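You operate a simulated robot arm through the tools that you are given. There is no shell and no other tool. Be economical: measure what you need, move in short steps, check, and stop when the job is done.

The job below is to be done with a simulated two-armed robot. You get a single attempt, and the scene is never put back.

TASK
Put the baguette in the long basket, slide it towards the wall and wipe up the crumbs.
Fine: pass the baguette from hand to hand, across the table; basket about a hand's width off the wall; sponge back. What is to be rubbed or washed off counts as gone when no trace of it is left.
Where things are to end (x, y in the base frame): long bread basket within 50 mm of [890, -540].
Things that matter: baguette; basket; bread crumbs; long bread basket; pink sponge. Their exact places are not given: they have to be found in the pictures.

The check looks at the end state, three seconds after you hand in, the way a careful person would. Anything else that was tipped, shoved, dropped, spilled or broken makes it a failure.

THE ROBOT
Two 7-joint arms with two-finger parallel grippers on one trunk, on a base that drives. Base frame: it is fixed to the floor where the robot stands at the start and does not move with it; the origin is under the middle of the robot, x ahead of it, y to its left, z up; the surface under the hand at the start is at about z = 860. Units: mm, degrees, N and s.
The left shoulder is at the start at [60, 143, 937], the right one opposite. With the tool pointing down near the work surface each hand reaches from about 300 to 720 mm from the robot's upright axis, wherever it stands, measured 20 degrees to its own side. Places, roughly: basket [600, -500, 900]; bread crumbs [500, 100, 900]. Payload 1.57 kg a hand.
The TCP of each hand is the grasp point between the finger pads, 30 mm short of the fingertips. In the tool frame z runs along the fingers and y along their closing line. The gripper opens to 110 mm. The fingers are 24 mm wide and 12 mm thick; the gripper's body (48 by 112 mm) begins 78 mm behind the TCP.
Orientation is told as [roll, pitch, yaw] about the base's x, y, z axes, in that order, counted from this pose: with the fingers straight down and closing along the base's y, the tool's x points along the base's -x, its y along +y and its z along -z.

THE INTERFACE
- The arms move only by the tool nudge_tool. It takes "left_moves", "right_moves" or both (then of equal length, played together; a hand with none holds still); each is text: rows parted by semicolons, each of 7 numbers parted by spaces: the shift along the tool's x, y, z in mm, then the turn, a rotation vector about the tool's x, y, z in degrees, then the opening in per cent of the stroke, from 0 (shut) to 100 (fully open). In form: x y z rx ry rz fingers; .... A call has 1 to 12 rows; each row is the pose to reach, as a shift and turn from the pose commanded when the call began, along the tool's axes at that moment. Rows are played at 5 a second. More than 50 mm and 8.6 degrees between two rows, or a gripper value outside its range, and nothing of the call is played. A pose out of reach is approached as far as the arm can. The call stops where the force on the tool passes 90 N (or 10 N more than at its start, if that is more) or the arm is blocked; 0.2 s more then pass. The fingers move at their own pace (about 45 mm/s each) and stop on an object; they squeeze with about 24 N. The grip force told is the motor's: it shows also when the fingers shut on nothing. Time passes only in rows, and 0.2 s behind the last, so rows that repeat a pose let the fingers close. It gives the time, the measured TCP pose, the force on the tool (base axes), the opening and the grip force at its end, in the units of the frame above (readings bear some noise), with the torque about the TCP (base axes, N m) and any sound that the robot's microphone picked up, and new pictures: "pictures" is both (left out), scene, wrist or none (wrist: the cameras of the hands that moved).
- Cameras (640 x 400 px; columns grow to the right, rows downward): "scene" is now at [41.5, -20.8, 1540.6]; the picture's right is [-0.26, -0.96, 0.00], its down [-0.76, 0.21, -0.61] and it looks along [0.59, -0.16, -0.79] (base axes); focal length 251 px, centre (320, 200). "left" rides on the left gripper at [70, -16, -141] in its tool frame; the picture's right is [0.23, 0.97, 0.00], its down [-0.86, 0.20, -0.48] and it looks along [-0.47, 0.11, 0.88] (tool axes); focal length 222 px, centre (320, 200). "right" rides on the right gripper at [70, 16, -141] in its tool frame; the picture's right is [-0.23, 0.97, 0.00], its down [-0.85, -0.20, -0.48] and it looks along [-0.47, -0.11, 0.88] (tool axes); focal length 222 px, centre (320, 200).
- slide_trunk(by): slides the trunk up (or, below 0, down) by that many mm; the arms and the scene camera ride with it, the base frame stays. It gives what a move gives, with no picture.
- drive_base(legs): drives the robot by 1 to 6 legs, each [ahead, left, turn to the left] in mm, mm and degrees, along the robot's own axes; the way and the turn of a leg run together, so that a leg with both is an arc; at most 1500 mm and 180 degrees a leg. The arms and the cameras ride along, it lands a little off, and it stops where it bumps. It gives what a move gives, and a new picture of the scene camera.
- aim_head(pan, tilt): turns the head with the scene camera to pan (to the left, within 86 degrees either way) and tilt (down, from -29 to 69), counted from straight ahead of the robot. It gives what a move gives, and a new picture of the scene camera.
- pixel_to_xyz(camera, pixels): for up to 12 pixels [column, row] of the newest picture of that camera ("zoom" is the newest enlarged one), the place [x, y, z] in the base frame of the surface seen there, good to about 2 mm. The clock stands still meanwhile.
- zoom(camera, box): a new picture of the part [left, top, right, bottom] of that camera's present view, enlarged. The clock stands still meanwhile.
- close_job(): hands the job in; it is judged then, once.

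Work in short steps. Measure before you move; look again where a grasp or a placing could have gone wrong, and mend it. You have 80 turns and 260 pictures in all, those below and enlarged ones among them. Open the grippers and draw the arms clear of the work before you hand the job in, unless the task says otherwise; then end with one line.

The tools are called after "Call:" by a JSON object that holds its "method" and its "body". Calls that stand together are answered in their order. nudge_tool: Moves the arms, as the interface text tells. Its arguments: {"type":"object","properties":{"left_moves":{"type":"string"},"right_moves":{"type":"string"},"pictures":{"type":"string","enum":["both","scene","wrist","none"]}},"required":[]} The other tools are called the same way: slide_trunk (by) slides the trunk up or down; drive_base (legs) drives the base; aim_head (pan, tilt) turns the head that bears the scene camera; pixel_to_xyz (camera, pixels) gives the place of the surface under pixels of a picture; zoom (camera, box) takes an enlarged picture of a part of a camera's view; close_job () hands the job in.

At the start:

```text
time_s: 0.0
left_tcp_pos: [503.9, 171.9, 1117.8]
left_tool_rot: [0.0, -0.2, 0.0]
left_ft_force: [0.0, -0.1, -0.1]
left_ft_torque: [-0.03, 0.01, 0.04]
left_width: 110.1
left_grip_force: 0.2
right_tcp_pos: [401.5, -229.4, 1105.9]
right_tool_rot: [0.0, 0.0, 0.0]
right_ft_force: [-0.8, -0.6, -0.8]
right_ft_torque: [0.03, -0.01, 0.02]
right_width: 109.9
right_grip_force: 0.0
trunk travel left (down, up): [-536.0, 54.0]
robot x, y, heading: [2.0, 1.6, -0.0]
head pan, tilt: [-15.3, 52.1]
```

scene: 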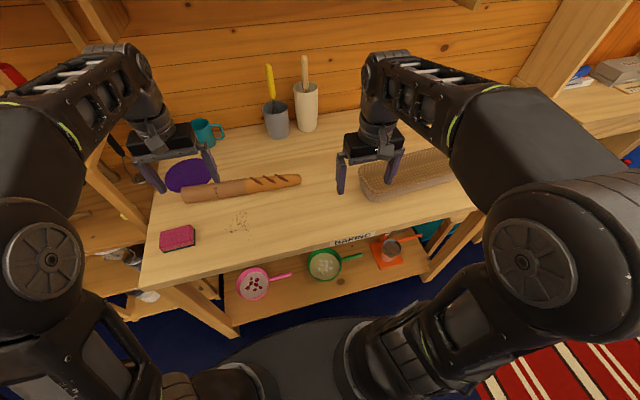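
right: 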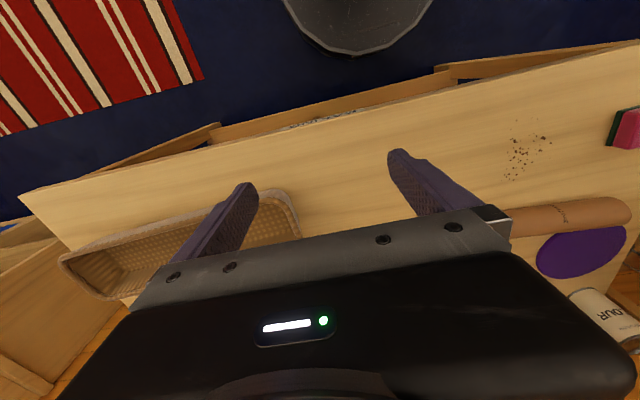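
left: 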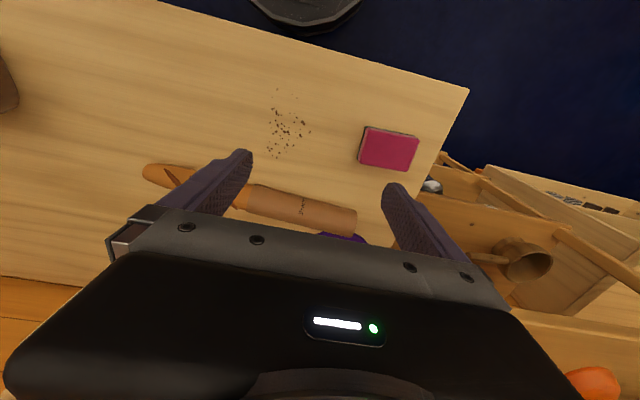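

The scene shows the baguette (183–300, 188), crumbs (240,220), sponge (178,237) and basket (360–455,175). I measure them first.

Call:
{"method": "pixel_to_xyz", "body": {"camera": "scene", "pixels": [[185, 196], [220, 188], [250, 186], [298, 181], [162, 238], [178, 238], [194, 232], [240, 220], [234, 230], [246, 210], [365, 195], [300, 220]]}}

Call:
{"method": "pixel_to_xyz", "body": {"camera": "right", "pixels": [[62, 260], [110, 297], [285, 192], [298, 238], [200, 235], [280, 210], [130, 260], [513, 150], [545, 138], [510, 178], [625, 205], [22, 200]]}}

Call:
{"method": "zoom", "body": {"camera": "scene", "box": [130, 90, 330, 260]}}

Call:
{"method": "zoom", "body": {"camera": "scene", "box": [320, 60, 520, 260]}}

```text
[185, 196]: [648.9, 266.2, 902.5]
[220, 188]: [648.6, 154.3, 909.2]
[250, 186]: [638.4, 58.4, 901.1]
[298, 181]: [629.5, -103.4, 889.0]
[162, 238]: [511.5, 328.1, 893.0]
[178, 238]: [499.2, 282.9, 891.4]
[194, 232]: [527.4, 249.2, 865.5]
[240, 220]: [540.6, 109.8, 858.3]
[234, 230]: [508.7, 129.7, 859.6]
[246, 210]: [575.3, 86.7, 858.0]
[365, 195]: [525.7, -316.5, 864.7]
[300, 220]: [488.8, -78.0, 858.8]
```

```text
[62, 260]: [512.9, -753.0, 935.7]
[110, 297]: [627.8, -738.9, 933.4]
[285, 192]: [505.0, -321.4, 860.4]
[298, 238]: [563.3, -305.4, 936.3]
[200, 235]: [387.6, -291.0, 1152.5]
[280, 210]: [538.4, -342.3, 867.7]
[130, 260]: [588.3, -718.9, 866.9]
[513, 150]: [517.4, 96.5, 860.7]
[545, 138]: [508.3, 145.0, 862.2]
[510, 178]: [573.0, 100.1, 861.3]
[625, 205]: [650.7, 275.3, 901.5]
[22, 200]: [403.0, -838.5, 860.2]
```

```text
2.35 times, centred on (230, 175) of scene
```

zoom: 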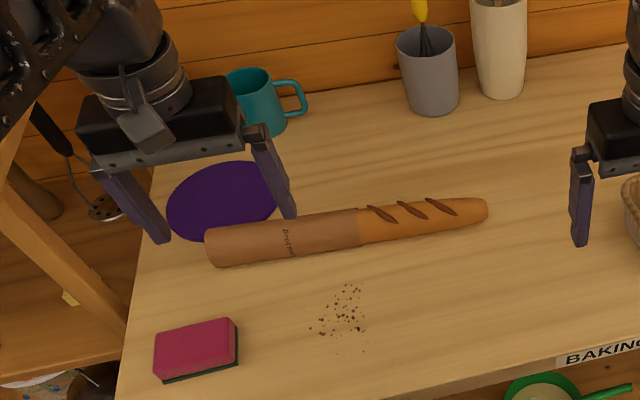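

```text
2.00 times, centred on (420, 160) of scene
```

zoom: 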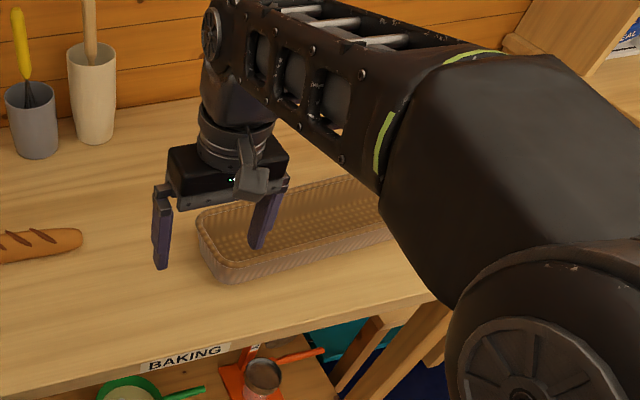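

Next I get finer detail of sponge and crumbs from the left wrist camera, and wall/clear views.

Call:
{"method": "zoom", "body": {"camera": "left", "box": [240, 70, 440, 195]}}

Call:
{"method": "pixel_to_xyz", "body": {"camera": "left", "pixels": [[368, 127], [417, 134], [412, 171], [361, 165], [389, 149], [277, 90], [272, 158], [310, 130], [267, 120], [300, 110], [280, 130], [359, 150]]}}

```text
3.20 times, centred on (340, 132) of left
```

zoom: 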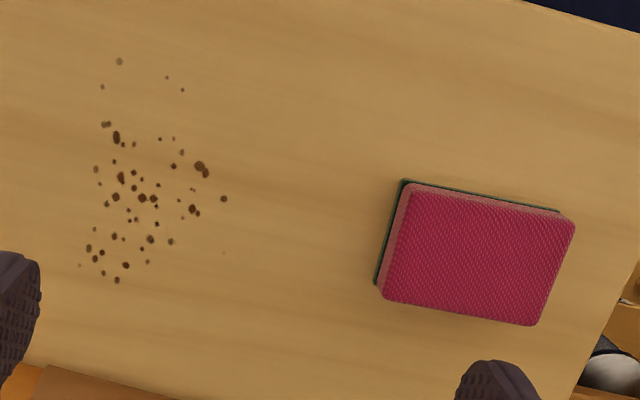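

```text
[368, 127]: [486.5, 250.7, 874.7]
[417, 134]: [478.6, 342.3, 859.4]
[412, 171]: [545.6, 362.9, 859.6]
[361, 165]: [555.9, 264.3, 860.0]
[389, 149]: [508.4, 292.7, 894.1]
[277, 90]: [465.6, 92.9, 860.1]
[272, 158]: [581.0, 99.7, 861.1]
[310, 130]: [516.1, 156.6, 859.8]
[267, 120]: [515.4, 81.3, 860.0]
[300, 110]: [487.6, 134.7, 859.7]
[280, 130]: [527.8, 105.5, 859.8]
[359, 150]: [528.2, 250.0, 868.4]
```

I query precise sponge corners and crumb extremes in the zoomed picture.

Call:
{"method": "pixel_to_xyz", "body": {"camera": "zoom", "pixels": [[416, 190], [569, 222], [535, 320], [388, 294], [476, 256], [119, 61], [183, 90], [223, 199], [117, 280], [80, 265], [102, 87], [224, 252]]}}

```text
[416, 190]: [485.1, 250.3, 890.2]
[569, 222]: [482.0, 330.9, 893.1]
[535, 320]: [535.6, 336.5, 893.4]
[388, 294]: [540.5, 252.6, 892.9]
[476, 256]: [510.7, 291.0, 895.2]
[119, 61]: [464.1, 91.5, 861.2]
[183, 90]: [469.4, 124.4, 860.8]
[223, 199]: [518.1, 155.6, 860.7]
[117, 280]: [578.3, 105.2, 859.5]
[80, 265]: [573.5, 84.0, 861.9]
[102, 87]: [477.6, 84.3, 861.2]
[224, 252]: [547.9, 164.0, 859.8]
```

Sponge: centre ≈(511,292), 85×56, top 893, yaw ≈+2.5°. I move the left hand above it.

Call:
{"method": "nudge_tool", "body": {"left_moves": "-2 30 20 0 0 -1 100; -4 60 50 0 0 -2 100; -6 90 80 0 0 -2.5 100; -7 120.6 118 0 0 -2.5 100; -7 120.6 150 0 0 -2.5 100", "pictures": "wrist"}}

```text
time_s: 1.2
left_tcp_pos: [512.2, 292.3, 968.2]
left_tool_rot: [0.0, -0.2, 2.5]
left_ft_force: [0.3, 0.6, 0.3]
left_ft_torque: [-0.05, 0.03, -0.03]
left_width: 109.8
left_grip_force: 0.0
right_tcp_pos: [401.4, -228.3, 1106.4]
right_tool_rot: [0.0, 0.0, 0.0]
right_ft_force: [-0.6, 0.2, -0.4]
right_ft_torque: [0.01, -0.03, 0.02]
right_width: 109.8
right_grip_force: 0.0
trunk travel left (down, up): [-536.0, 54.0]
robot x, y, heading: [1.8, 1.7, 0.0]
head pan, tilt: [-15.3, 52.1]
```

left: 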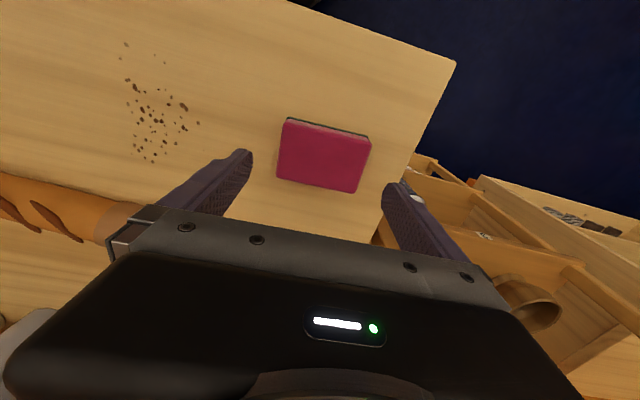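

The sponge sits between the fingers (column 323). Descend to z≈897 and close.

Call:
{"method": "nudge_tool", "body": {"left_moves": "0 0 40 0 0 0 100; 0 0 70.5 0 0 0 100; 0 0 70.5 0 0 0 0; 0 0 70.5 0 0 0 0; 0 0 70.5 0 0 0 0; 0 0 70.5 0 0 0 0; 0 0 70.5 0 0 0 0", "pictures": "wrist"}}

```text
time_s: 2.8
left_tcp_pos: [511.9, 292.7, 896.9]
left_tool_rot: [0.0, -0.2, 2.5]
left_ft_force: [-0.3, 0.0, -0.4]
left_ft_torque: [0.0, 0.02, -0.04]
left_width: 88.7
left_grip_force: 24.1
right_tcp_pos: [401.5, -228.2, 1106.2]
right_tool_rot: [0.0, 0.0, 0.0]
right_ft_force: [0.7, -0.2, 0.6]
right_ft_torque: [-0.04, -0.01, 0.0]
right_width: 110.0
right_grip_force: 0.1
trunk travel left (down, up): [-536.0, 54.0]
robot x, y, heading: [3.4, 2.0, 0.0]
head pan, tilt: [-15.3, 52.1]
```

left: 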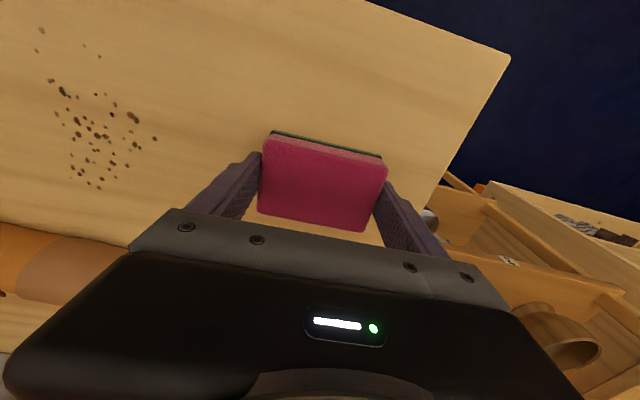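

Sponge gripped (width 88.7). Lift, carry to the near-left edge of the crumbs at (480,140), and press lightly.

Call:
{"method": "nudge_tool", "body": {"left_moves": "0 0 -30 0 0 0 0; 10 -45 -30 0 0 0 0; 20 -90 -30 0 0 0 0; 30 -130 -30 0 0 0 0; 38.6 -151 -30 0 0 0 0; 38.6 -151 -5 0 0 0 0; 38.6 -151 0 0 0 0 0; 38.6 -151 2 0 0 0 0", "pictures": "wrist"}}

```text
time_s: 4.6
left_tcp_pos: [479.6, 140.1, 898.7]
left_tool_rot: [-0.1, -0.6, 2.5]
left_ft_force: [-2.4, 5.9, 36.4]
left_ft_torque: [0.32, 0.02, 0.03]
left_width: 89.0
left_grip_force: 24.5
right_tcp_pos: [399.4, -226.3, 1108.1]
right_tool_rot: [0.0, -0.2, -0.1]
right_ft_force: [-0.4, -0.6, 0.0]
right_ft_torque: [0.01, 0.01, 0.02]
right_width: 110.1
right_grip_force: 0.0
trunk travel left (down, up): [-536.0, 54.0]
robot x, y, heading: [0.2, 3.0, -0.2]
head pan, tilt: [-15.3, 52.1]
```

left: 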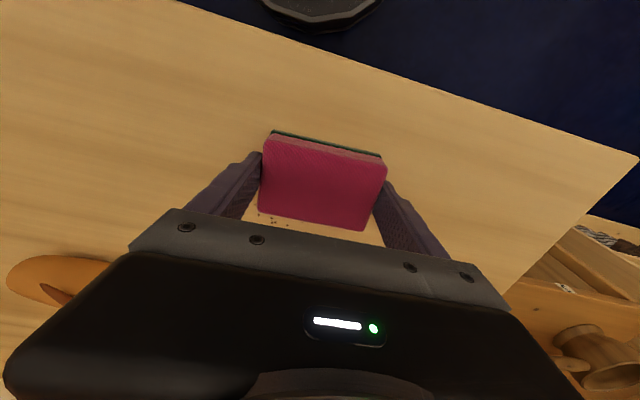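

Contact at 36 N. Now wipe the first lane, forward and back, then a second lane at y≈105.

Call:
{"method": "nudge_tool", "body": {"left_moves": "-25 0 0 0 0 0 0; -50 0 0 0 0 0 0; -76 0 0 0 0 0 0; -76 -18 0 0 0 0 0; -76 -36 0 0 0 0 0; -50 -36 0 0 0 0 0; -25 -36 0 0 0 0 0; 10 -36 0 0 0 0 0; 10 -18 0 0 0 0 0; -25 -18 0 0 0 0 0; -50 -18 0 0 0 0 0; -76 -18 0 0 0 0 0", "pictures": "wrist"}}

```text
time_s: 7.2
left_tcp_pos: [557.9, 124.8, 896.0]
left_tool_rot: [0.1, -0.2, 2.5]
left_ft_force: [-0.4, -1.2, -0.3]
left_ft_torque: [-0.03, 0.01, 0.03]
left_width: 88.7
left_grip_force: 24.1
right_tcp_pos: [401.8, -226.7, 1105.5]
right_tool_rot: [0.0, 0.0, 0.0]
right_ft_force: [0.0, 0.6, -0.2]
right_ft_torque: [-0.04, 0.0, 0.0]
right_width: 110.2
right_grip_force: 0.1
trunk travel left (down, up): [-536.0, 54.0]
robot x, y, heading: [-0.4, 0.7, 0.1]
head pan, tilt: [-15.3, 52.1]
```

left: 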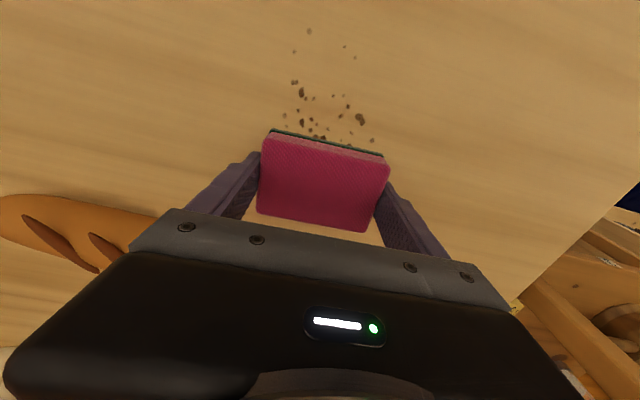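

The force has faded to 0 (sponge slid up slightly in the grip) and crumbs remain. Press 2.5 mm further and check force.

Call:
{"method": "nudge_tool", "body": {"left_moves": "0 0 1 0 0 0 0; 0 0 2 0 0 0 0; 15 0 2 0 0 0 0; 30 0 2 0 0 0 0", "pictures": "wrist"}}

```text
time_s: 8.2
left_tcp_pos: [526.4, 123.8, 893.6]
left_tool_rot: [0.0, -0.2, 2.6]
left_ft_force: [0.2, 0.1, 4.0]
left_ft_torque: [0.0, 0.01, -0.04]
left_width: 88.8
left_grip_force: 23.9
right_tcp_pos: [401.0, -228.1, 1106.4]
right_tool_rot: [-0.1, 0.1, 0.0]
right_ft_force: [0.0, 0.4, -0.3]
right_ft_torque: [0.01, 0.0, 0.01]
right_width: 109.9
right_grip_force: 0.1
trunk travel left (down, up): [-536.0, 54.0]
robot x, y, heading: [-3.7, -0.9, -0.1]
head pan, tilt: [-15.3, 52.1]
```

left: 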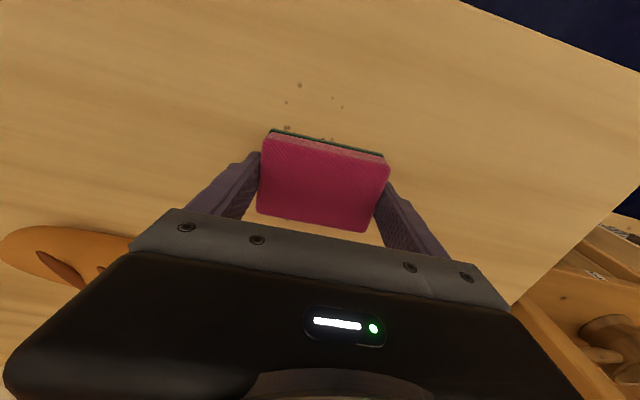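

Crumbs fade under pressure, but the tips are near the table. Re-grip the sponge 6 mm higher.

Call:
{"method": "nudge_tool", "body": {"left_moves": "0 0 -1 0 0 0 95; 0 0 -1 0 0 0 95; 0 0 -7 0 0 0 95; 0 0 -7 0 0 0 0; 0 0 -7 0 0 0 0; 0 0 -7 0 0 0 0; 0 0 -7 0 0 0 0; 0 0 -5.5 0 0 0 0", "pictures": "none"}}

```text
time_s: 10.0
left_tcp_pos: [526.3, 125.1, 901.8]
left_tool_rot: [0.0, -0.3, 2.6]
left_ft_force: [-1.8, 1.1, 10.5]
left_ft_torque: [0.11, 0.18, 0.03]
left_width: 88.6
left_grip_force: 24.4
right_tcp_pos: [399.9, -227.9, 1106.6]
right_tool_rot: [-0.1, 0.1, 0.0]
right_ft_force: [-0.2, -0.1, -0.1]
right_ft_torque: [0.02, 0.03, 0.0]
right_width: 109.9
right_grip_force: 0.1
trunk travel left (down, up): [-536.0, 54.0]
robot x, y, heading: [-0.7, 2.4, -0.1]
head pan, tilt: [-15.3, 52.1]
```

10 N now. Wipe back toward the near edge with slowly increasing depth, covering both lanes.

Call:
{"method": "nudge_tool", "body": {"left_moves": "20 0 0.5 0 0 0 0; 40 0 1 0 0 0 0; 60 0 1.5 0 0 0 0; 60 -20 1.5 0 0 0 0; 40 -20 2 0 0 0 0; 20 -20 2 0 0 0 0; 0 -20 2.5 0 0 0 0; -20 -20 2.5 0 0 0 0; -35 -20 3 0 0 0 0; -35 0 3 0 0 0 0; -35 15 3 0 0 0 0; -15 15 3.5 0 0 0 0", "pictures": "wrist"}}

```text
time_s: 12.6
left_tcp_pos: [540.7, 139.2, 896.7]
left_tool_rot: [-0.1, -0.1, 2.5]
left_ft_force: [-0.5, 0.2, 3.1]
left_ft_torque: [0.0, 0.15, 0.0]
left_width: 88.8
left_grip_force: 24.4
right_tcp_pos: [401.0, -228.2, 1106.5]
right_tool_rot: [0.0, 0.0, -0.1]
right_ft_force: [1.0, 0.6, 0.5]
right_ft_torque: [0.02, 0.02, 0.02]
right_width: 110.1
right_grip_force: 0.0
trunk travel left (down, up): [-536.0, 54.0]
robot x, y, heading: [1.2, 0.8, -0.0]
head pan, tilt: [-15.3, 52.1]
```

left: 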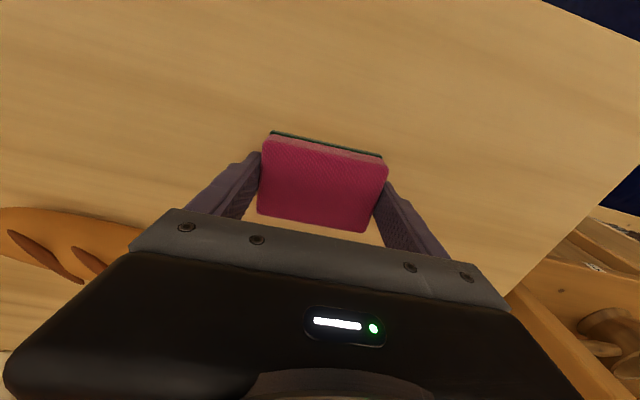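

The near part looks clean. One more pass with a bit more depth, then lift toward the sponge's home side and look.

Call:
{"method": "nudge_tool", "body": {"left_moves": "0 0 1 0 0 0 0; 25 0 1.5 0 0 0 0; 50 0 2 0 0 0 0; 72 0 2 0 0 0 0; 60 -20 2 0 0 0 0; 40 -30 2.5 0 0 0 0; 15 -35 2.5 0 0 0 0; -18 -36 3 0 0 0 0; -18 -15 3 0 0 0 0; -18 5 3 0 0 0 0; -10 5 -30 0 0 0 0; 10 40 -30 0 0 0 0", "pictures": "both"}}

Call:
{"method": "zoom", "body": {"camera": "scene", "box": [150, 150, 310, 250]}}

```text
time_s: 15.2
left_tcp_pos: [529.4, 180.8, 924.1]
left_tool_rot: [-0.1, -0.1, 2.5]
left_ft_force: [0.1, 0.2, -0.8]
left_ft_torque: [-0.02, 0.01, -0.03]
left_width: 88.8
left_grip_force: 24.6
right_tcp_pos: [400.1, -226.4, 1106.2]
right_tool_rot: [-0.1, -0.1, 0.0]
right_ft_force: [0.5, 0.1, 0.4]
right_ft_torque: [-0.05, -0.01, 0.01]
right_width: 110.1
right_grip_force: 0.0
trunk travel left (down, up): [-536.0, 54.0]
robot x, y, heading: [-0.6, 1.7, 0.1]
head pan, tilt: [-15.3, 52.1]
```

scene: 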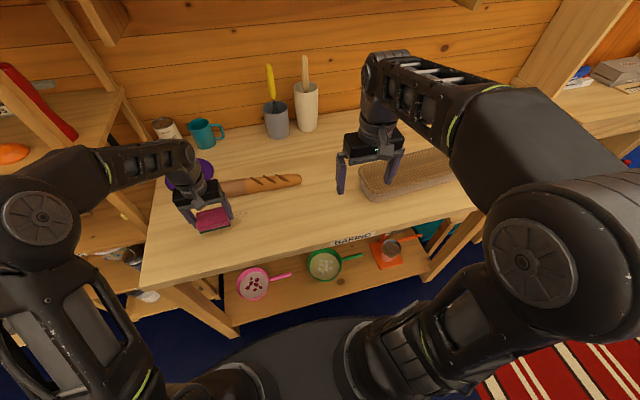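
left: 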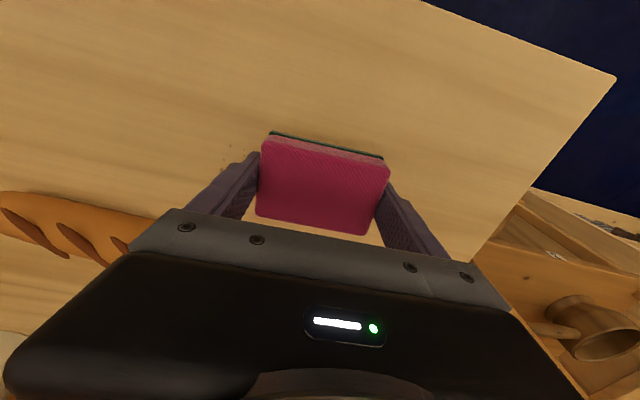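

```text
4.00 times, centred on (230, 200) of scene
```

zoom: 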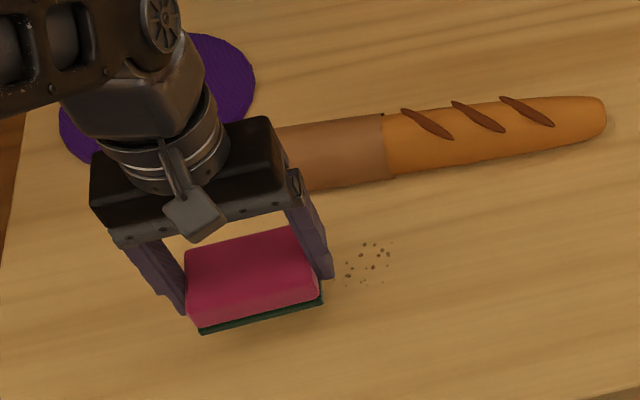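

Some faint crumbs remain at zoom (345–395, 243–283); I measure where.

Call:
{"method": "pixel_to_xyz", "body": {"camera": "zoom", "pixels": [[348, 282], [346, 268], [365, 245], [392, 243], [388, 255], [378, 282]]}}

```text
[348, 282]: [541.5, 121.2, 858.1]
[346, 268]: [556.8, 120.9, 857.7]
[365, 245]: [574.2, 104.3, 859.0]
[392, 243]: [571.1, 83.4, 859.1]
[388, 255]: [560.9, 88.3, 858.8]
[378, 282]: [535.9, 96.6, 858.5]
```

Remaining patch is x 536–575, y 83–121. Set the sponge on it at (550,103), re-grip higher.

Call:
{"method": "nudge_tool", "body": {"left_moves": "-8 -40 0 0 0 0 0; -17 -78 0 0 0 0 0; -17 -78 27 0 0 0 0; -17 -78 29.5 0 0 0 0; -17 -78 29.5 0 0 0 95; -17 -78 22 0 0 0 95; -17 -78 22 0 0 0 0; -17 -78 22 0 0 0 0; -17 -78 22 0 0 0 0; -17 -78 22 0 0 0 0; -17 -78 22 0 0 0 0; -17 -78 23.5 0 0 0 0", "pictures": "none"}}

```text
time_s: 17.8
left_tcp_pos: [548.9, 101.1, 903.5]
left_tool_rot: [0.0, -0.3, 2.5]
left_ft_force: [-0.4, 0.7, 8.5]
left_ft_torque: [0.18, 0.15, 0.0]
left_width: 88.5
left_grip_force: 24.0
right_tcp_pos: [400.2, -227.1, 1105.7]
right_tool_rot: [0.0, 0.0, 0.0]
right_ft_force: [0.0, 0.1, 0.2]
right_ft_torque: [0.01, -0.04, -0.01]
right_width: 110.0
right_grip_force: 0.0
trunk travel left (down, up): [-536.0, 54.0]
robot x, y, heading: [1.7, 2.1, -0.0]
head pan, tilt: [-15.3, 52.1]
```

Contact at 8.5 N. Rub to and fro over the patch with gradually more depth, then lift aside and look.

Call:
{"method": "nudge_tool", "body": {"left_moves": "-12 0 0.7 0 0 0 0; 10 0 1.4 0 0 0 0; 25 0 2 0 0 0 0; 5 0 2.6 0 0 0 0; -15 0 3.2 0 0 0 0; -15 12 3.6 0 0 0 0; 5 12 4 0 0 0 0; 25 12 4.4 0 0 0 0; 5 12 4.8 0 0 0 0; -15 12 5.2 0 0 0 0; -10 30 -20 0 0 0 0; 20 75 -20 0 0 0 0", "pictures": "wrist"}}

Call:
{"method": "zoom", "body": {"camera": "scene", "box": [190, 165, 310, 240]}}

```text
refused: row 12 steps farther than a row can; nothing moved
```

```text
5.33 times, centred on (250, 202) of scene
```

zoom: 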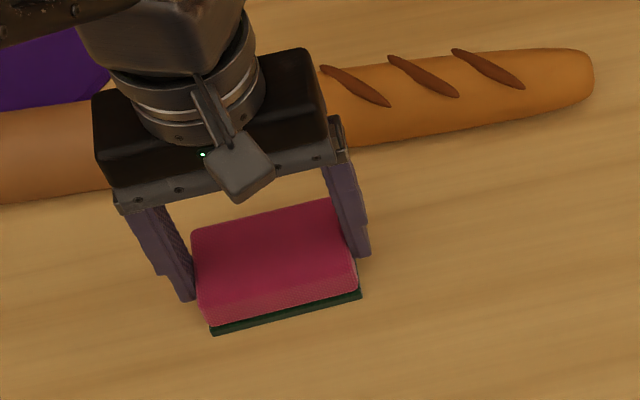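

The last step was too long; same plan with a shorter last row.

Call:
{"method": "nudge_tool", "body": {"left_moves": "-12 0 0.7 0 0 0 0; 10 0 1.4 0 0 0 0; 25 0 2 0 0 0 0; 5 0 2.6 0 0 0 0; -15 0 3.2 0 0 0 0; -15 12 3.6 0 0 0 0; 5 12 4 0 0 0 0; 25 12 4.4 0 0 0 0; 5 12 4.8 0 0 0 0; -15 12 5.2 0 0 0 0; -10 35 -20 0 0 0 0; 0 77 -20 0 0 0 0", "pictures": "wrist"}}

Call:
{"method": "zoom", "body": {"camera": "scene", "box": [190, 165, 310, 240]}}

```text
time_s: 20.4
left_tcp_pos: [545.4, 179.0, 922.1]
left_tool_rot: [0.1, -0.2, 2.4]
left_ft_force: [0.6, 1.0, 0.3]
left_ft_torque: [0.0, 0.01, 0.0]
left_width: 88.7
left_grip_force: 24.2
right_tcp_pos: [401.4, -226.0, 1105.0]
right_tool_rot: [0.1, 0.0, 0.0]
right_ft_force: [0.3, -0.1, 0.5]
right_ft_torque: [-0.01, -0.01, 0.02]
right_width: 109.8
right_grip_force: 0.0
trunk travel left (down, up): [-536.0, 54.0]
robot x, y, heading: [-1.7, -0.6, 0.2]
head pan, tilt: [-15.3, 52.1]
```

left: 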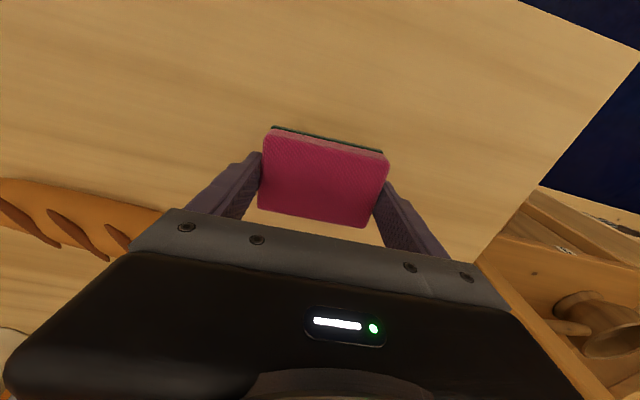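

```text
5.33 times, centred on (250, 202) of scene
```

zoom: 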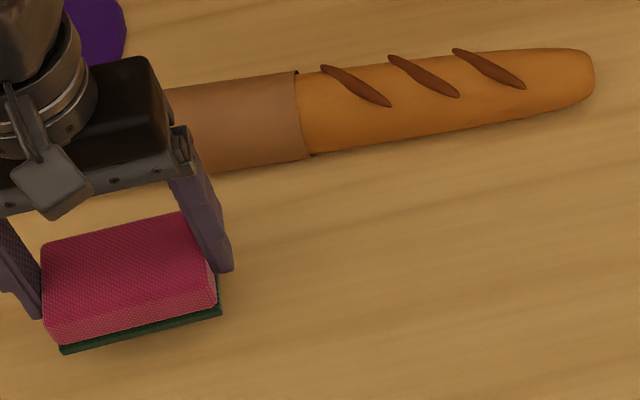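

The table is clean. Put the sponge back at (512,292.7).

Call:
{"method": "nudge_tool", "body": {"left_moves": "10 40 0 0 0 0 0; 20 80 0 0 0 0 0; 28.5 115 0 0 0 0 0; 28.5 115 18 0 0 0 0; 28.5 115 23 0 0 0 0; 28.5 115 23.5 0 0 0 0; 28.5 115 23.5 0 0 0 100; 28.5 115 23.5 0 0 0 100; 28.5 115 -20 0 0 0 100; 28.5 115 -60 0 0 0 100; 28.5 115 -100 0 0 0 100; 28.5 115 -140 0 0 0 100", "pictures": "both"}}

```text
time_s: 23.0
left_tcp_pos: [511.6, 292.9, 1062.6]
left_tool_rot: [0.0, -0.1, 2.5]
left_ft_force: [-0.4, 0.2, 0.3]
left_ft_torque: [0.01, 0.03, 0.0]
left_width: 110.2
left_grip_force: 0.1
right_tcp_pos: [401.4, -227.5, 1104.9]
right_tool_rot: [0.1, 0.0, 0.0]
right_ft_force: [-0.3, 0.4, 0.1]
right_ft_torque: [0.01, 0.01, -0.03]
right_width: 110.0
right_grip_force: 0.1
trunk travel left (down, up): [-536.0, 54.0]
robot x, y, heading: [0.5, 1.1, -0.0]
head pan, tilt: [-15.3, 52.1]
```

scene: 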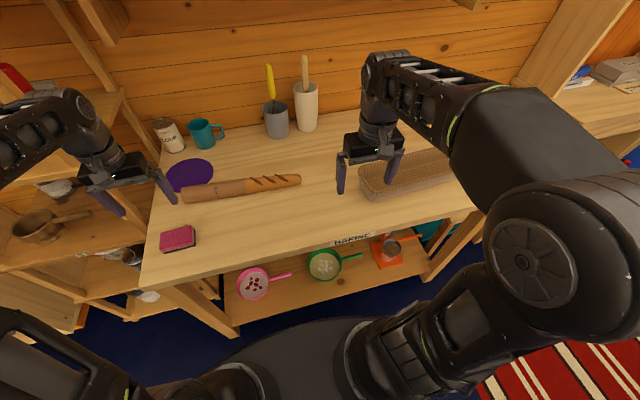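
left: 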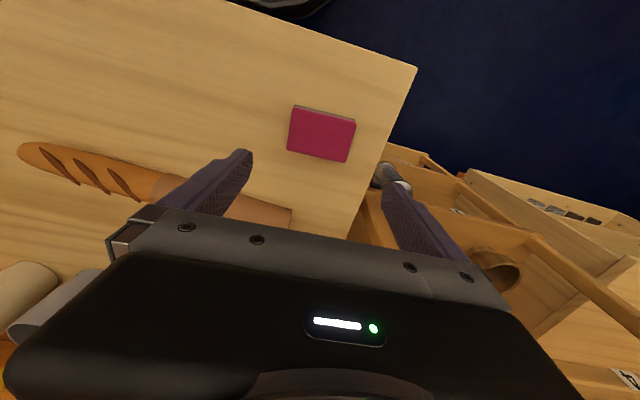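

Sponge is back in place. Now measure baguette accurately with a zoom.

Call:
{"method": "zoom", "body": {"camera": "scene", "box": [170, 150, 320, 240]}}

Call:
{"method": "pixel_to_xyz", "body": {"camera": "zoom", "pixels": [[70, 190], [200, 165], [300, 153], [400, 140], [550, 128], [60, 150], [200, 130], [300, 120], [450, 113], [548, 108]]}}

```text
4.27 times, centred on (245, 195) of scene
```

zoom: 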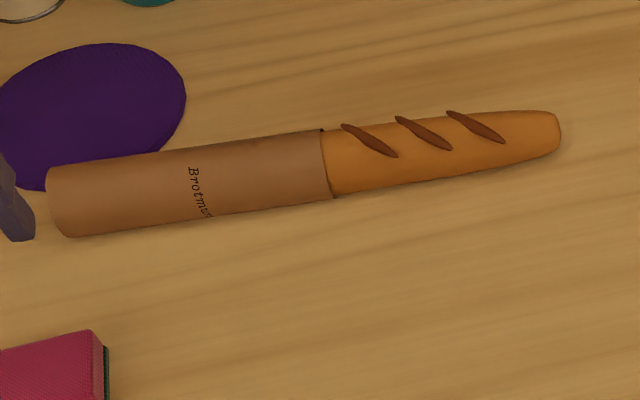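

```text
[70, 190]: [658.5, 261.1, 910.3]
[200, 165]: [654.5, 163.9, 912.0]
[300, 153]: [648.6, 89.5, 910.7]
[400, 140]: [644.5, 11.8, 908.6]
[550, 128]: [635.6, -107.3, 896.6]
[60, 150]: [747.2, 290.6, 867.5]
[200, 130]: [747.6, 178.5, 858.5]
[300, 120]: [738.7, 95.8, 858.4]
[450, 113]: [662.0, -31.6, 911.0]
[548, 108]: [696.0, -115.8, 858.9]
```

Sample cross-sections to get the axis.

Call:
{"method": "pixel_to_xyz", "body": {"camera": "zoom", "pixels": [[200, 155], [200, 175], [200, 190], [200, 210], [400, 128], [400, 150], [400, 165], [400, 180], [70, 180], [70, 205], [70, 225], [540, 150]]}}

```text
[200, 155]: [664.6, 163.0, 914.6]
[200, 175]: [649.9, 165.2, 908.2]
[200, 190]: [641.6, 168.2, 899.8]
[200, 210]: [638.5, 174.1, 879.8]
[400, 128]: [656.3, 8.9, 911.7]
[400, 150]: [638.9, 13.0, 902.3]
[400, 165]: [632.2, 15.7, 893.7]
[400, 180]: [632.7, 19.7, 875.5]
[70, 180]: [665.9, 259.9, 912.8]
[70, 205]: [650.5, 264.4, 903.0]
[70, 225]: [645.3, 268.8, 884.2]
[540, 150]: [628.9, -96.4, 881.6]
```

Baguette axis: (665.5,168) to (658,14), z≈887, radius 27, yaw ≈ −2.8°. Move left hand above (667,190), turning −95° so the fingers close across it.

Call:
{"method": "nudge_tool", "body": {"left_moves": "-12.5 -9.1 0 0 0 7.94 100; -25 -18.3 0 0 0 15.9 100; -37.6 -27.4 0 0 0 23.8 100; -50 -36.5 0 0 0 31.8 100; -62.6 -45.7 0 0 0 39.7 100; -75 -54.8 0 0 0 47.6 100; -87.7 -64 0 0 0 55.6 100; -100 -73 0 0 0 63.5 100; -112.7 -82.2 0 0 0 71.5 100; -125 -91.3 0 0 0 79.4 100; -137.8 -100.5 10 0 0 87.4 100; -150.3 -109.6 30 0 0 95.3 100", "pictures": "both"}}

```text
time_s: 25.6
left_tcp_pos: [589.9, 219.0, 1098.7]
left_tool_rot: [3.5, 0.7, -87.7]
left_ft_force: [0.9, 0.1, -0.2]
left_ft_torque: [-0.01, 0.11, 0.0]
left_width: 109.8
left_grip_force: 0.1
left hand out of reach, approached as far as the arm can: row 8, 9, 10, 11, 12
right_tcp_pos: [403.0, -228.8, 1104.7]
right_tool_rot: [0.0, 0.1, 0.0]
right_ft_force: [0.7, -0.6, 0.2]
right_ft_torque: [0.0, 0.1, 0.02]
right_width: 109.9
right_grip_force: 0.1
trunk travel left (down, up): [-536.0, 54.0]
robot x, y, heading: [1.3, 1.0, -0.0]
head pan, tilt: [-15.3, 52.1]
```

scene: 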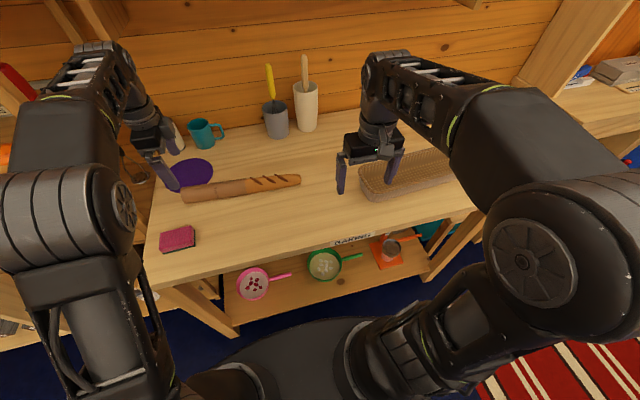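
left: 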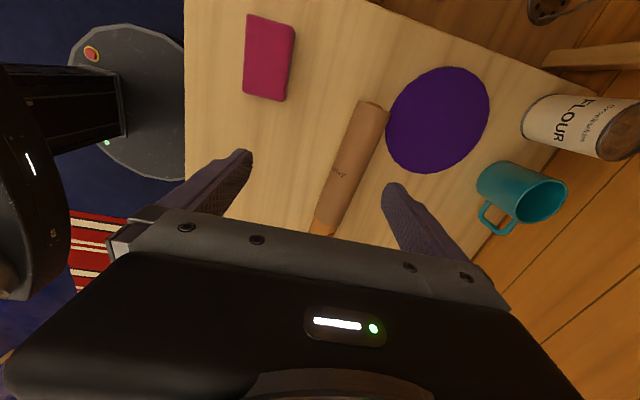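

Out of reach at this height. Check how much room the base has in front of the table edge before driving closer.

Call:
{"method": "pixel_to_xyz", "body": {"camera": "left", "pixels": [[180, 90], [188, 90], [188, 150], [150, 60], [100, 50], [186, 20]]}}

Call:
{"method": "pixel_to_xyz", "body": {"camera": "scene", "pixels": [[290, 325], [360, 330], [340, 250], [250, 265], [325, 265], [300, 322], [210, 332], [420, 280], [386, 250], [440, 150], [470, 120], [300, 131]]}}

```text
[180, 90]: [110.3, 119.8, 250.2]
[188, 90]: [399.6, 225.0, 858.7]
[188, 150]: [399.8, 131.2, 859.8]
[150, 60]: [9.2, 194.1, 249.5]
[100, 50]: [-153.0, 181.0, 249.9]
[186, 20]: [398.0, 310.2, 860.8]
```

```text
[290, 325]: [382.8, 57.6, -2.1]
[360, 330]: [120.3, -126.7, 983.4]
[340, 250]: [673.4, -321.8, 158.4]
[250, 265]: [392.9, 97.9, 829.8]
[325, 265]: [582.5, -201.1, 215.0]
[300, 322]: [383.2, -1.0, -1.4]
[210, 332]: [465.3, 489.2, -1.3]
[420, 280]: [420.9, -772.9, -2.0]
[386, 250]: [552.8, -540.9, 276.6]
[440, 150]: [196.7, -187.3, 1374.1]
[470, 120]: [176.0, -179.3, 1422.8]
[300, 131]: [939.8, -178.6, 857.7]
```

Table edge x≈399; base radius ≈240, so ~150 mm free. Drive 110 mm ahead.

Call:
{"method": "drive_base", "body": {"legs": [[110, 0, 0]]}}

```text
time_s: 26.8
left_tcp_pos: [698.9, 220.9, 1099.7]
left_tool_rot: [3.6, 0.7, -87.7]
left_ft_force: [0.0, 0.1, 0.5]
left_ft_torque: [-0.01, 0.04, 0.01]
left_width: 110.0
left_grip_force: 0.0
right_tcp_pos: [511.5, -227.5, 1105.7]
right_tool_rot: [0.1, 0.1, 0.1]
right_ft_force: [0.3, -0.1, 0.1]
right_ft_torque: [0.0, 0.03, 0.01]
right_width: 109.8
right_grip_force: 0.0
trunk travel left (down, up): [-536.0, 54.0]
robot x, y, heading: [107.3, 1.0, -0.1]
head pan, tilt: [-15.3, 52.1]
```

scene: 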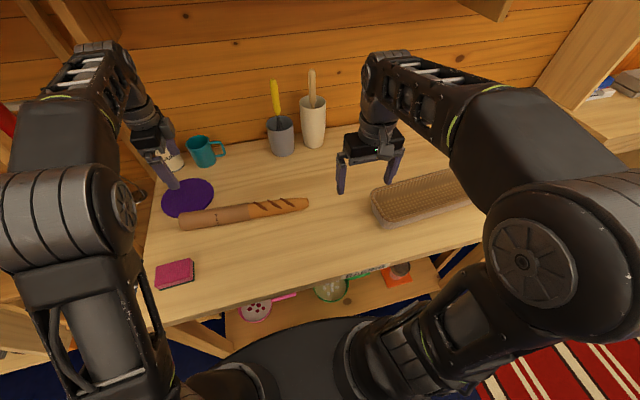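

I issue a zero-shift row to learn what the commanded pose now is.

Call:
{"method": "nudge_tool", "body": {"left_moves": "0 0 0 0 0 0 100", "pictures": "none"}}

```text
time_s: 27.2
left_tcp_pos: [698.0, 221.0, 1100.2]
left_tool_rot: [3.5, 0.7, -87.7]
left_ft_force: [0.7, 0.3, 0.8]
left_ft_torque: [-0.03, -0.02, -0.03]
left_width: 110.0
left_grip_force: 0.0
right_tcp_pos: [510.0, -228.5, 1105.3]
right_tool_rot: [0.1, 0.0, 0.1]
right_ft_force: [-0.1, -0.2, -0.1]
right_ft_torque: [0.03, -0.01, -0.01]
right_width: 109.9
right_grip_force: 0.1
trunk travel left (down, up): [-536.0, 54.0]
robot x, y, heading: [108.3, -5.2, 0.1]
head pan, tilt: [-15.3, 52.1]
```

Commanded pose equals the measured one. Level the tool, set yaw −92.8 and come to (666.5,190,1000).

Call:
{"method": "nudge_tool", "body": {"left_moves": "-10 -13 30 1.2 -0.2 1.7 100; -20 -26 60 2.4 -0.5 3.4 100; -31 -38.7 97.5 3.5 -0.7 5.1 100", "pictures": "wrist"}}

```text
time_s: 28.0
left_tcp_pos: [666.5, 189.6, 999.4]
left_tool_rot: [-0.1, 0.3, -93.0]
left_ft_force: [0.5, 0.0, 0.7]
left_ft_torque: [-0.01, 0.02, 0.01]
left_width: 109.9
left_grip_force: 0.1
right_tcp_pos: [510.7, -227.2, 1105.4]
right_tool_rot: [0.1, -0.1, 0.0]
right_ft_force: [-0.9, 0.0, -0.5]
right_ft_torque: [-0.01, 0.03, 0.0]
right_width: 110.1
right_grip_force: 0.1
trunk travel left (down, up): [-536.0, 54.0]
robot x, y, heading: [109.7, -0.1, -0.2]
head pan, tilt: [-15.3, 52.1]
```

left: 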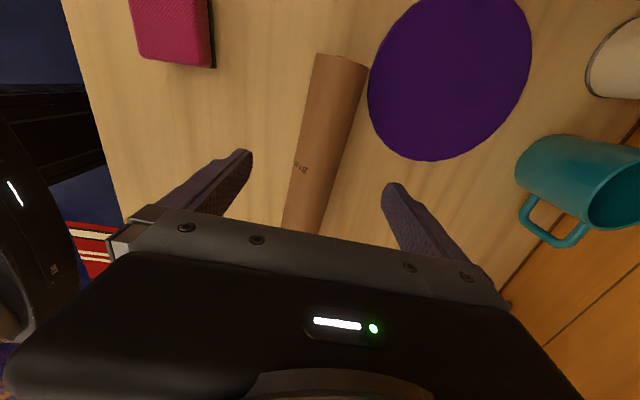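

Aligned. Descend to z≈901 and close on the baguette.

Call:
{"method": "nudge_tool", "body": {"left_moves": "0 0 45 0 0 0 100; 0 0 80 0 0 0 100; 0 0 99 0 0 0 100; 0 0 99 0 0 0 0; 0 0 99 0 0 0 0; 0 0 99 0 0 0 0; 0 0 99 0 0 0 0; 0 0 99 0 0 0 0; 0 0 99 0 0 0 0", "pictures": "wrist"}}

```text
time_s: 30.0
left_tcp_pos: [666.7, 189.5, 902.0]
left_tool_rot: [-0.1, 0.2, -92.8]
left_ft_force: [-0.4, -0.7, -0.9]
left_ft_torque: [0.06, -0.02, -0.13]
left_width: 53.9
left_grip_force: 23.8
right_tcp_pos: [510.8, -227.5, 1106.9]
right_tool_rot: [0.0, 0.1, 0.0]
right_ft_force: [0.3, -0.9, -1.0]
right_ft_torque: [-0.02, -0.01, -0.02]
right_width: 110.0
right_grip_force: 0.1
trunk travel left (down, up): [-536.0, 54.0]
robot x, y, heading: [108.9, 1.7, -0.0]
head pan, tilt: [-15.3, 52.1]
```

left: 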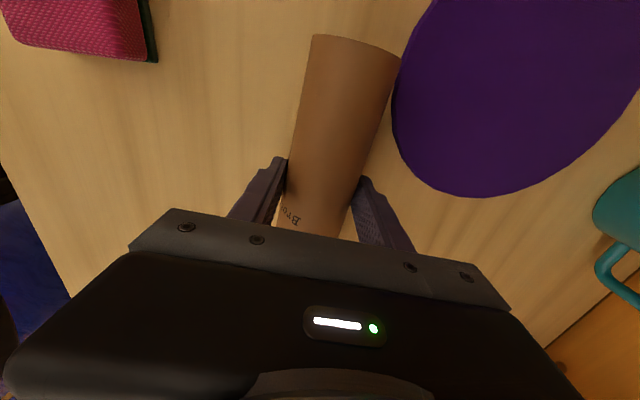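

Gripped (53.9 mm). Lift 110 mm first, and check.

Call:
{"method": "nudge_tool", "body": {"left_moves": "0 0 -25 0 0 0 0; 0 0 -60 0 0 0 0; 0 0 -110 0 0 0 0; -30 -15 -110 0 0 -1 0; -70 -40 -110 0 0 -2 0; -108 -61.3 -110 0 0 -2.8 0; -108 -61.3 -110 0 0 -2.8 0", "pictures": "both"}}

```text
time_s: 31.6
left_tcp_pos: [599.3, 83.7, 1011.2]
left_tool_rot: [0.0, 0.2, -89.9]
left_ft_force: [-0.3, 0.1, -2.8]
left_ft_torque: [0.25, -0.04, 0.02]
left_width: 53.6
left_grip_force: 23.7
right_tcp_pos: [510.7, -228.0, 1105.9]
right_tool_rot: [0.1, 0.0, 0.0]
right_ft_force: [1.0, 1.0, -0.8]
right_ft_torque: [-0.03, 0.02, 0.01]
right_width: 110.0
right_grip_force: 0.0
trunk travel left (down, up): [-536.0, 54.0]
robot x, y, heading: [111.2, -2.0, 0.4]
head pan, tilt: [-15.3, 52.1]
```

scene: 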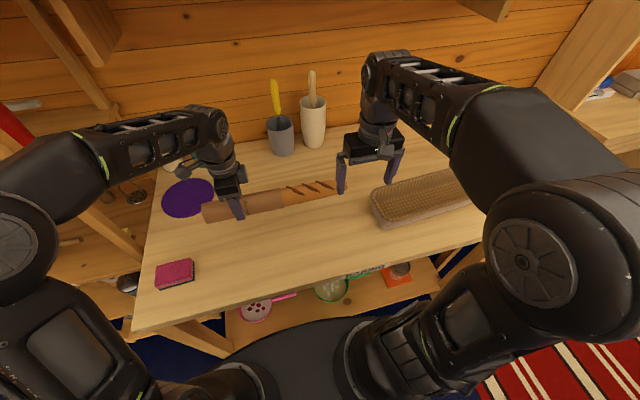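
left: 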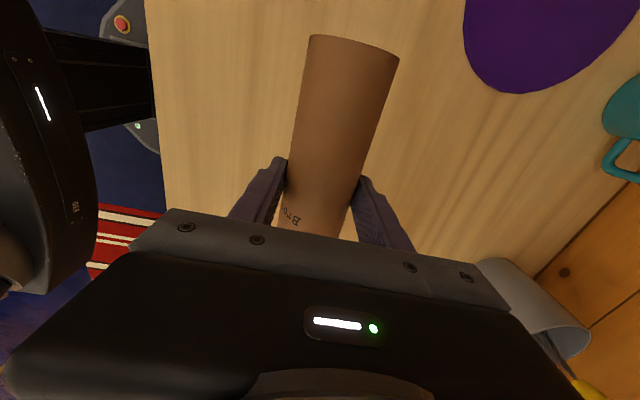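

Baguette held level. Bring the right hand over (599,−70) at its present height, turning +90°.

Call:
{"method": "nudge_tool", "body": {"right_moves": "-8 14.4 0 0 0 -8.2 100; -16 28.7 0 0 0 -16.4 100; -24 43 0 0 0 -24.5 100; -32 57.4 0 0 0 -32.7 100; -40 71.8 0 0 0 -40.9 100; -48 86 0 0 0 -49 100; -56 100.5 0 0 0 -57.3 100; -64 114.9 0 0 0 -65.5 100; -72 129 0 0 0 -73.6 100; -80 143.6 0 0 0 -81.8 100; -88 158 0 0 0 -90 100", "pictures": "both"}}

```text
time_s: 34.0
left_tcp_pos: [599.1, 86.1, 1010.3]
left_tool_rot: [0.0, 0.2, -89.9]
left_ft_force: [0.0, 0.7, -2.6]
left_ft_torque: [0.23, 0.01, 0.0]
left_width: 53.6
left_grip_force: 24.0
right_tcp_pos: [599.2, -68.0, 1106.7]
right_tool_rot: [0.0, 0.1, 90.2]
right_ft_force: [0.2, 0.4, 0.6]
right_ft_torque: [0.02, -0.02, -0.02]
right_width: 110.0
right_grip_force: 0.1
trunk travel left (down, up): [-536.0, 54.0]
robot x, y, heading: [109.2, -0.2, -0.4]
head pan, tilt: [-15.3, 52.1]
```

scene: 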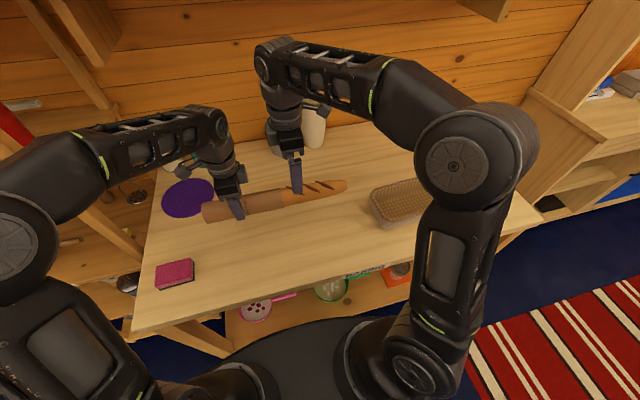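
right: 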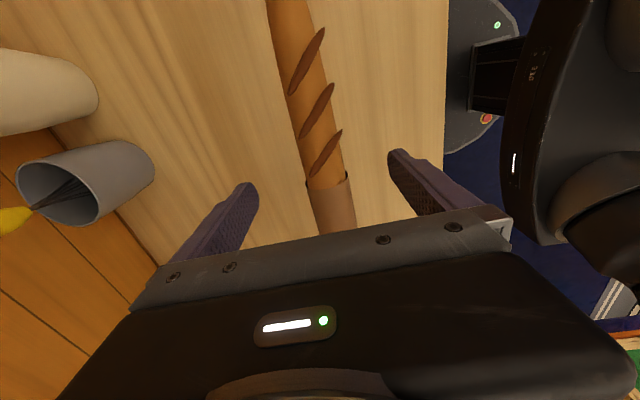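

The baguette lies between the right fingers. Descend 98 mm and close the right gripper.

Call:
{"method": "nudge_tool", "body": {"right_moves": "0 0 40 0 0 0 100; 0 0 75 0 0 0 100; 0 0 98 0 0 0 100; 0 0 98 0 0 0 0; 0 0 98 0 0 0 0; 0 0 98 0 0 0 0; 0 0 98 0 0 0 0; 0 0 98 0 0 0 0; 0 0 98 0 0 0 0", "pictures": "wrist"}}

```text
time_s: 36.0
left_tcp_pos: [600.0, 84.5, 1010.7]
left_tool_rot: [-0.1, 0.2, -90.1]
left_ft_force: [-7.0, -0.1, 1.1]
left_ft_torque: [-0.01, 0.0, -0.7]
left_width: 53.8
left_grip_force: 23.6
right_tcp_pos: [598.4, -71.0, 1007.8]
right_tool_rot: [-0.1, 0.1, 90.1]
right_ft_force: [6.4, -0.5, -1.4]
right_ft_torque: [-0.28, -0.01, -0.41]
right_width: 53.7
right_grip_force: 24.4
trunk travel left (down, up): [-536.0, 54.0]
robot x, y, heading: [108.6, -2.5, -0.0]
head pan, tilt: [-15.3, 52.1]
```

right: 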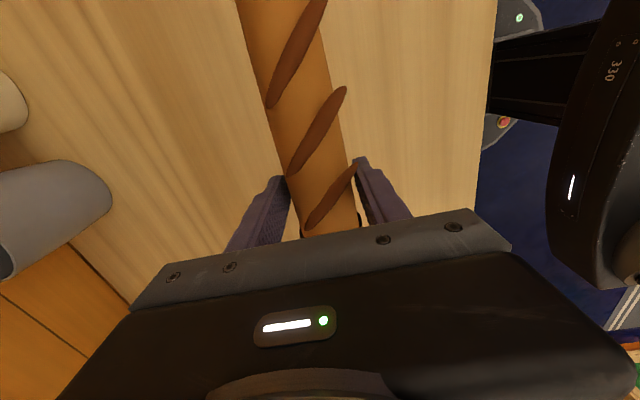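

Both hands hold it. Left opens and withdraws upward.

Call:
{"method": "nudge_tool", "body": {"left_moves": "0 0 0 0 0 0 100; 0 0 0 0 0 0 100; 0 0 0 0 0 0 100; 0 0 -40 0 0 0 100; 0 0 -80 0 0 0 100; 0 0 -100 0 0 0 100; 45 0 -100 0 0 0 100; 90 0 -100 0 0 0 100; 130 0 -100 0 0 0 100", "pictures": "both"}}

```text
time_s: 38.0
left_tcp_pos: [599.9, 215.2, 1110.8]
left_tool_rot: [0.0, 0.2, -90.0]
left_ft_force: [0.8, 0.4, -0.6]
left_ft_torque: [0.02, 0.0, -0.02]
left_width: 110.0
left_grip_force: 0.0
right_tcp_pos: [597.7, -69.0, 1006.8]
right_tool_rot: [0.0, 0.1, 89.9]
right_ft_force: [0.7, 1.0, -0.2]
right_ft_torque: [-0.16, 0.04, 0.02]
right_width: 53.8
right_grip_force: 23.9
trunk travel left (down, up): [-536.0, 54.0]
robot x, y, heading: [106.7, 1.1, 0.0]
head pan, tilt: [-15.3, 52.1]
```

scene: 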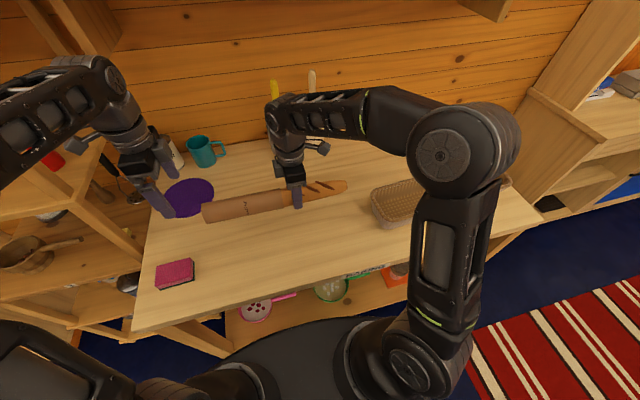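
left: 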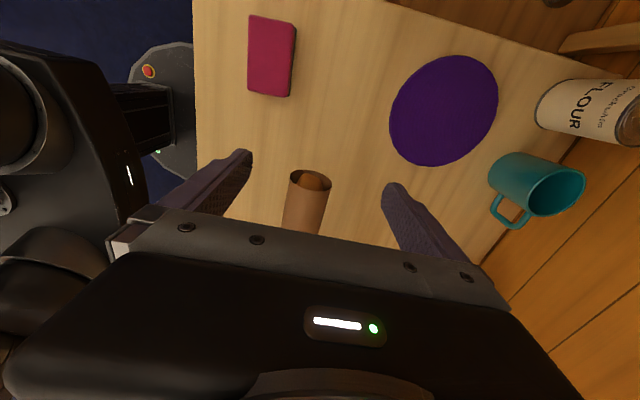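

Handover done. Raise the baguette 60 mm, look at the sleeve/basket, then drive right.

Call:
{"method": "nudge_tool", "body": {"right_moves": "0 0 -30 0 0 0 0; 0 0 -60 0 0 0 0", "pictures": "none"}}

Call:
{"method": "drive_base", "body": {"legs": [[0, -390, 0]]}}

Call:
{"method": "aim_head", "body": {"pan": -10, "tilt": 48}}

```text
time_s: 38.6
left_tcp_pos: [598.9, 214.1, 1111.6]
left_tool_rot: [0.0, 0.2, -90.0]
left_ft_force: [-0.4, -1.1, -0.6]
left_ft_torque: [0.02, -0.02, 0.01]
left_width: 110.0
left_grip_force: 0.1
right_tcp_pos: [597.4, -69.2, 1068.6]
right_tool_rot: [0.0, 0.0, 89.9]
right_ft_force: [0.4, -0.2, -1.9]
right_ft_torque: [-0.1, -0.02, 0.01]
right_width: 53.9
right_grip_force: 23.4
trunk travel left (down, up): [-536.0, 54.0]
robot x, y, heading: [114.9, -2.3, 0.2]
head pan, tilt: [-15.3, 52.1]
```

```text
time_s: 41.0
left_tcp_pos: [600.5, -172.5, 1111.2]
left_tool_rot: [0.1, 0.2, -90.0]
left_ft_force: [0.3, -1.3, -0.1]
left_ft_torque: [0.03, -0.03, 0.02]
left_width: 110.0
left_grip_force: 0.1
right_tcp_pos: [600.2, -456.2, 1068.0]
right_tool_rot: [-0.1, 0.0, 89.9]
right_ft_force: [0.0, -0.1, -2.7]
right_ft_torque: [-0.11, -0.01, -0.02]
right_width: 53.6
right_grip_force: 23.8
trunk travel left (down, up): [-536.0, 54.0]
robot x, y, heading: [110.5, -388.2, -0.1]
head pan, tilt: [-15.3, 52.1]
```

scene: 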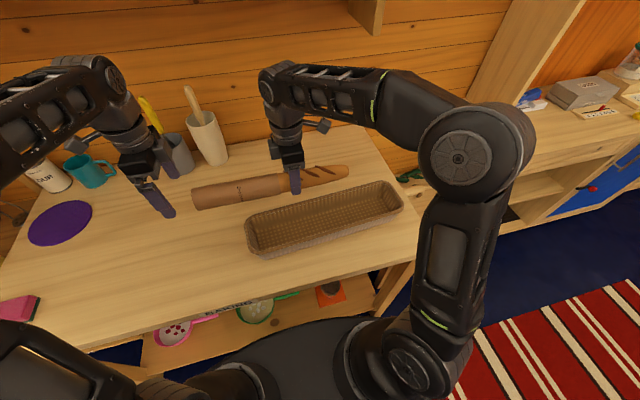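

```text
time_s: 41.7
left_tcp_pos: [599.6, -172.6, 1111.5]
left_tool_rot: [0.1, 0.1, -89.9]
left_ft_force: [0.3, 0.3, 0.4]
left_ft_torque: [0.03, -0.03, -0.01]
left_width: 110.0
left_grip_force: 0.0
right_tcp_pos: [598.5, -456.6, 1069.6]
right_tool_rot: [0.0, 0.0, 90.0]
right_ft_force: [-0.5, 0.1, -2.4]
right_ft_torque: [-0.15, 0.01, 0.03]
right_width: 53.9
right_grip_force: 24.7
trunk travel left (down, up): [-536.0, 54.0]
robot x, y, heading: [105.1, -383.2, 0.0]
head pan, tilt: [-10.0, 48.0]
```

scene: 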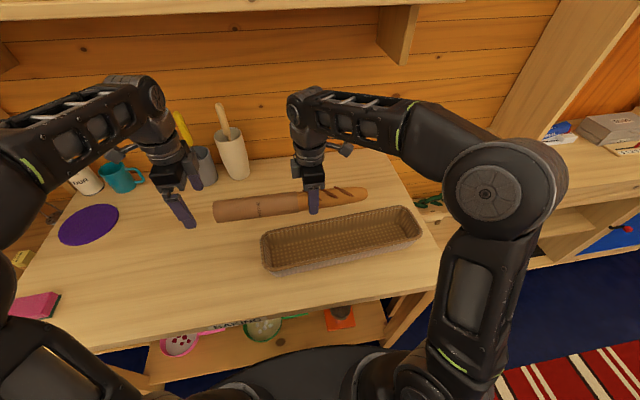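

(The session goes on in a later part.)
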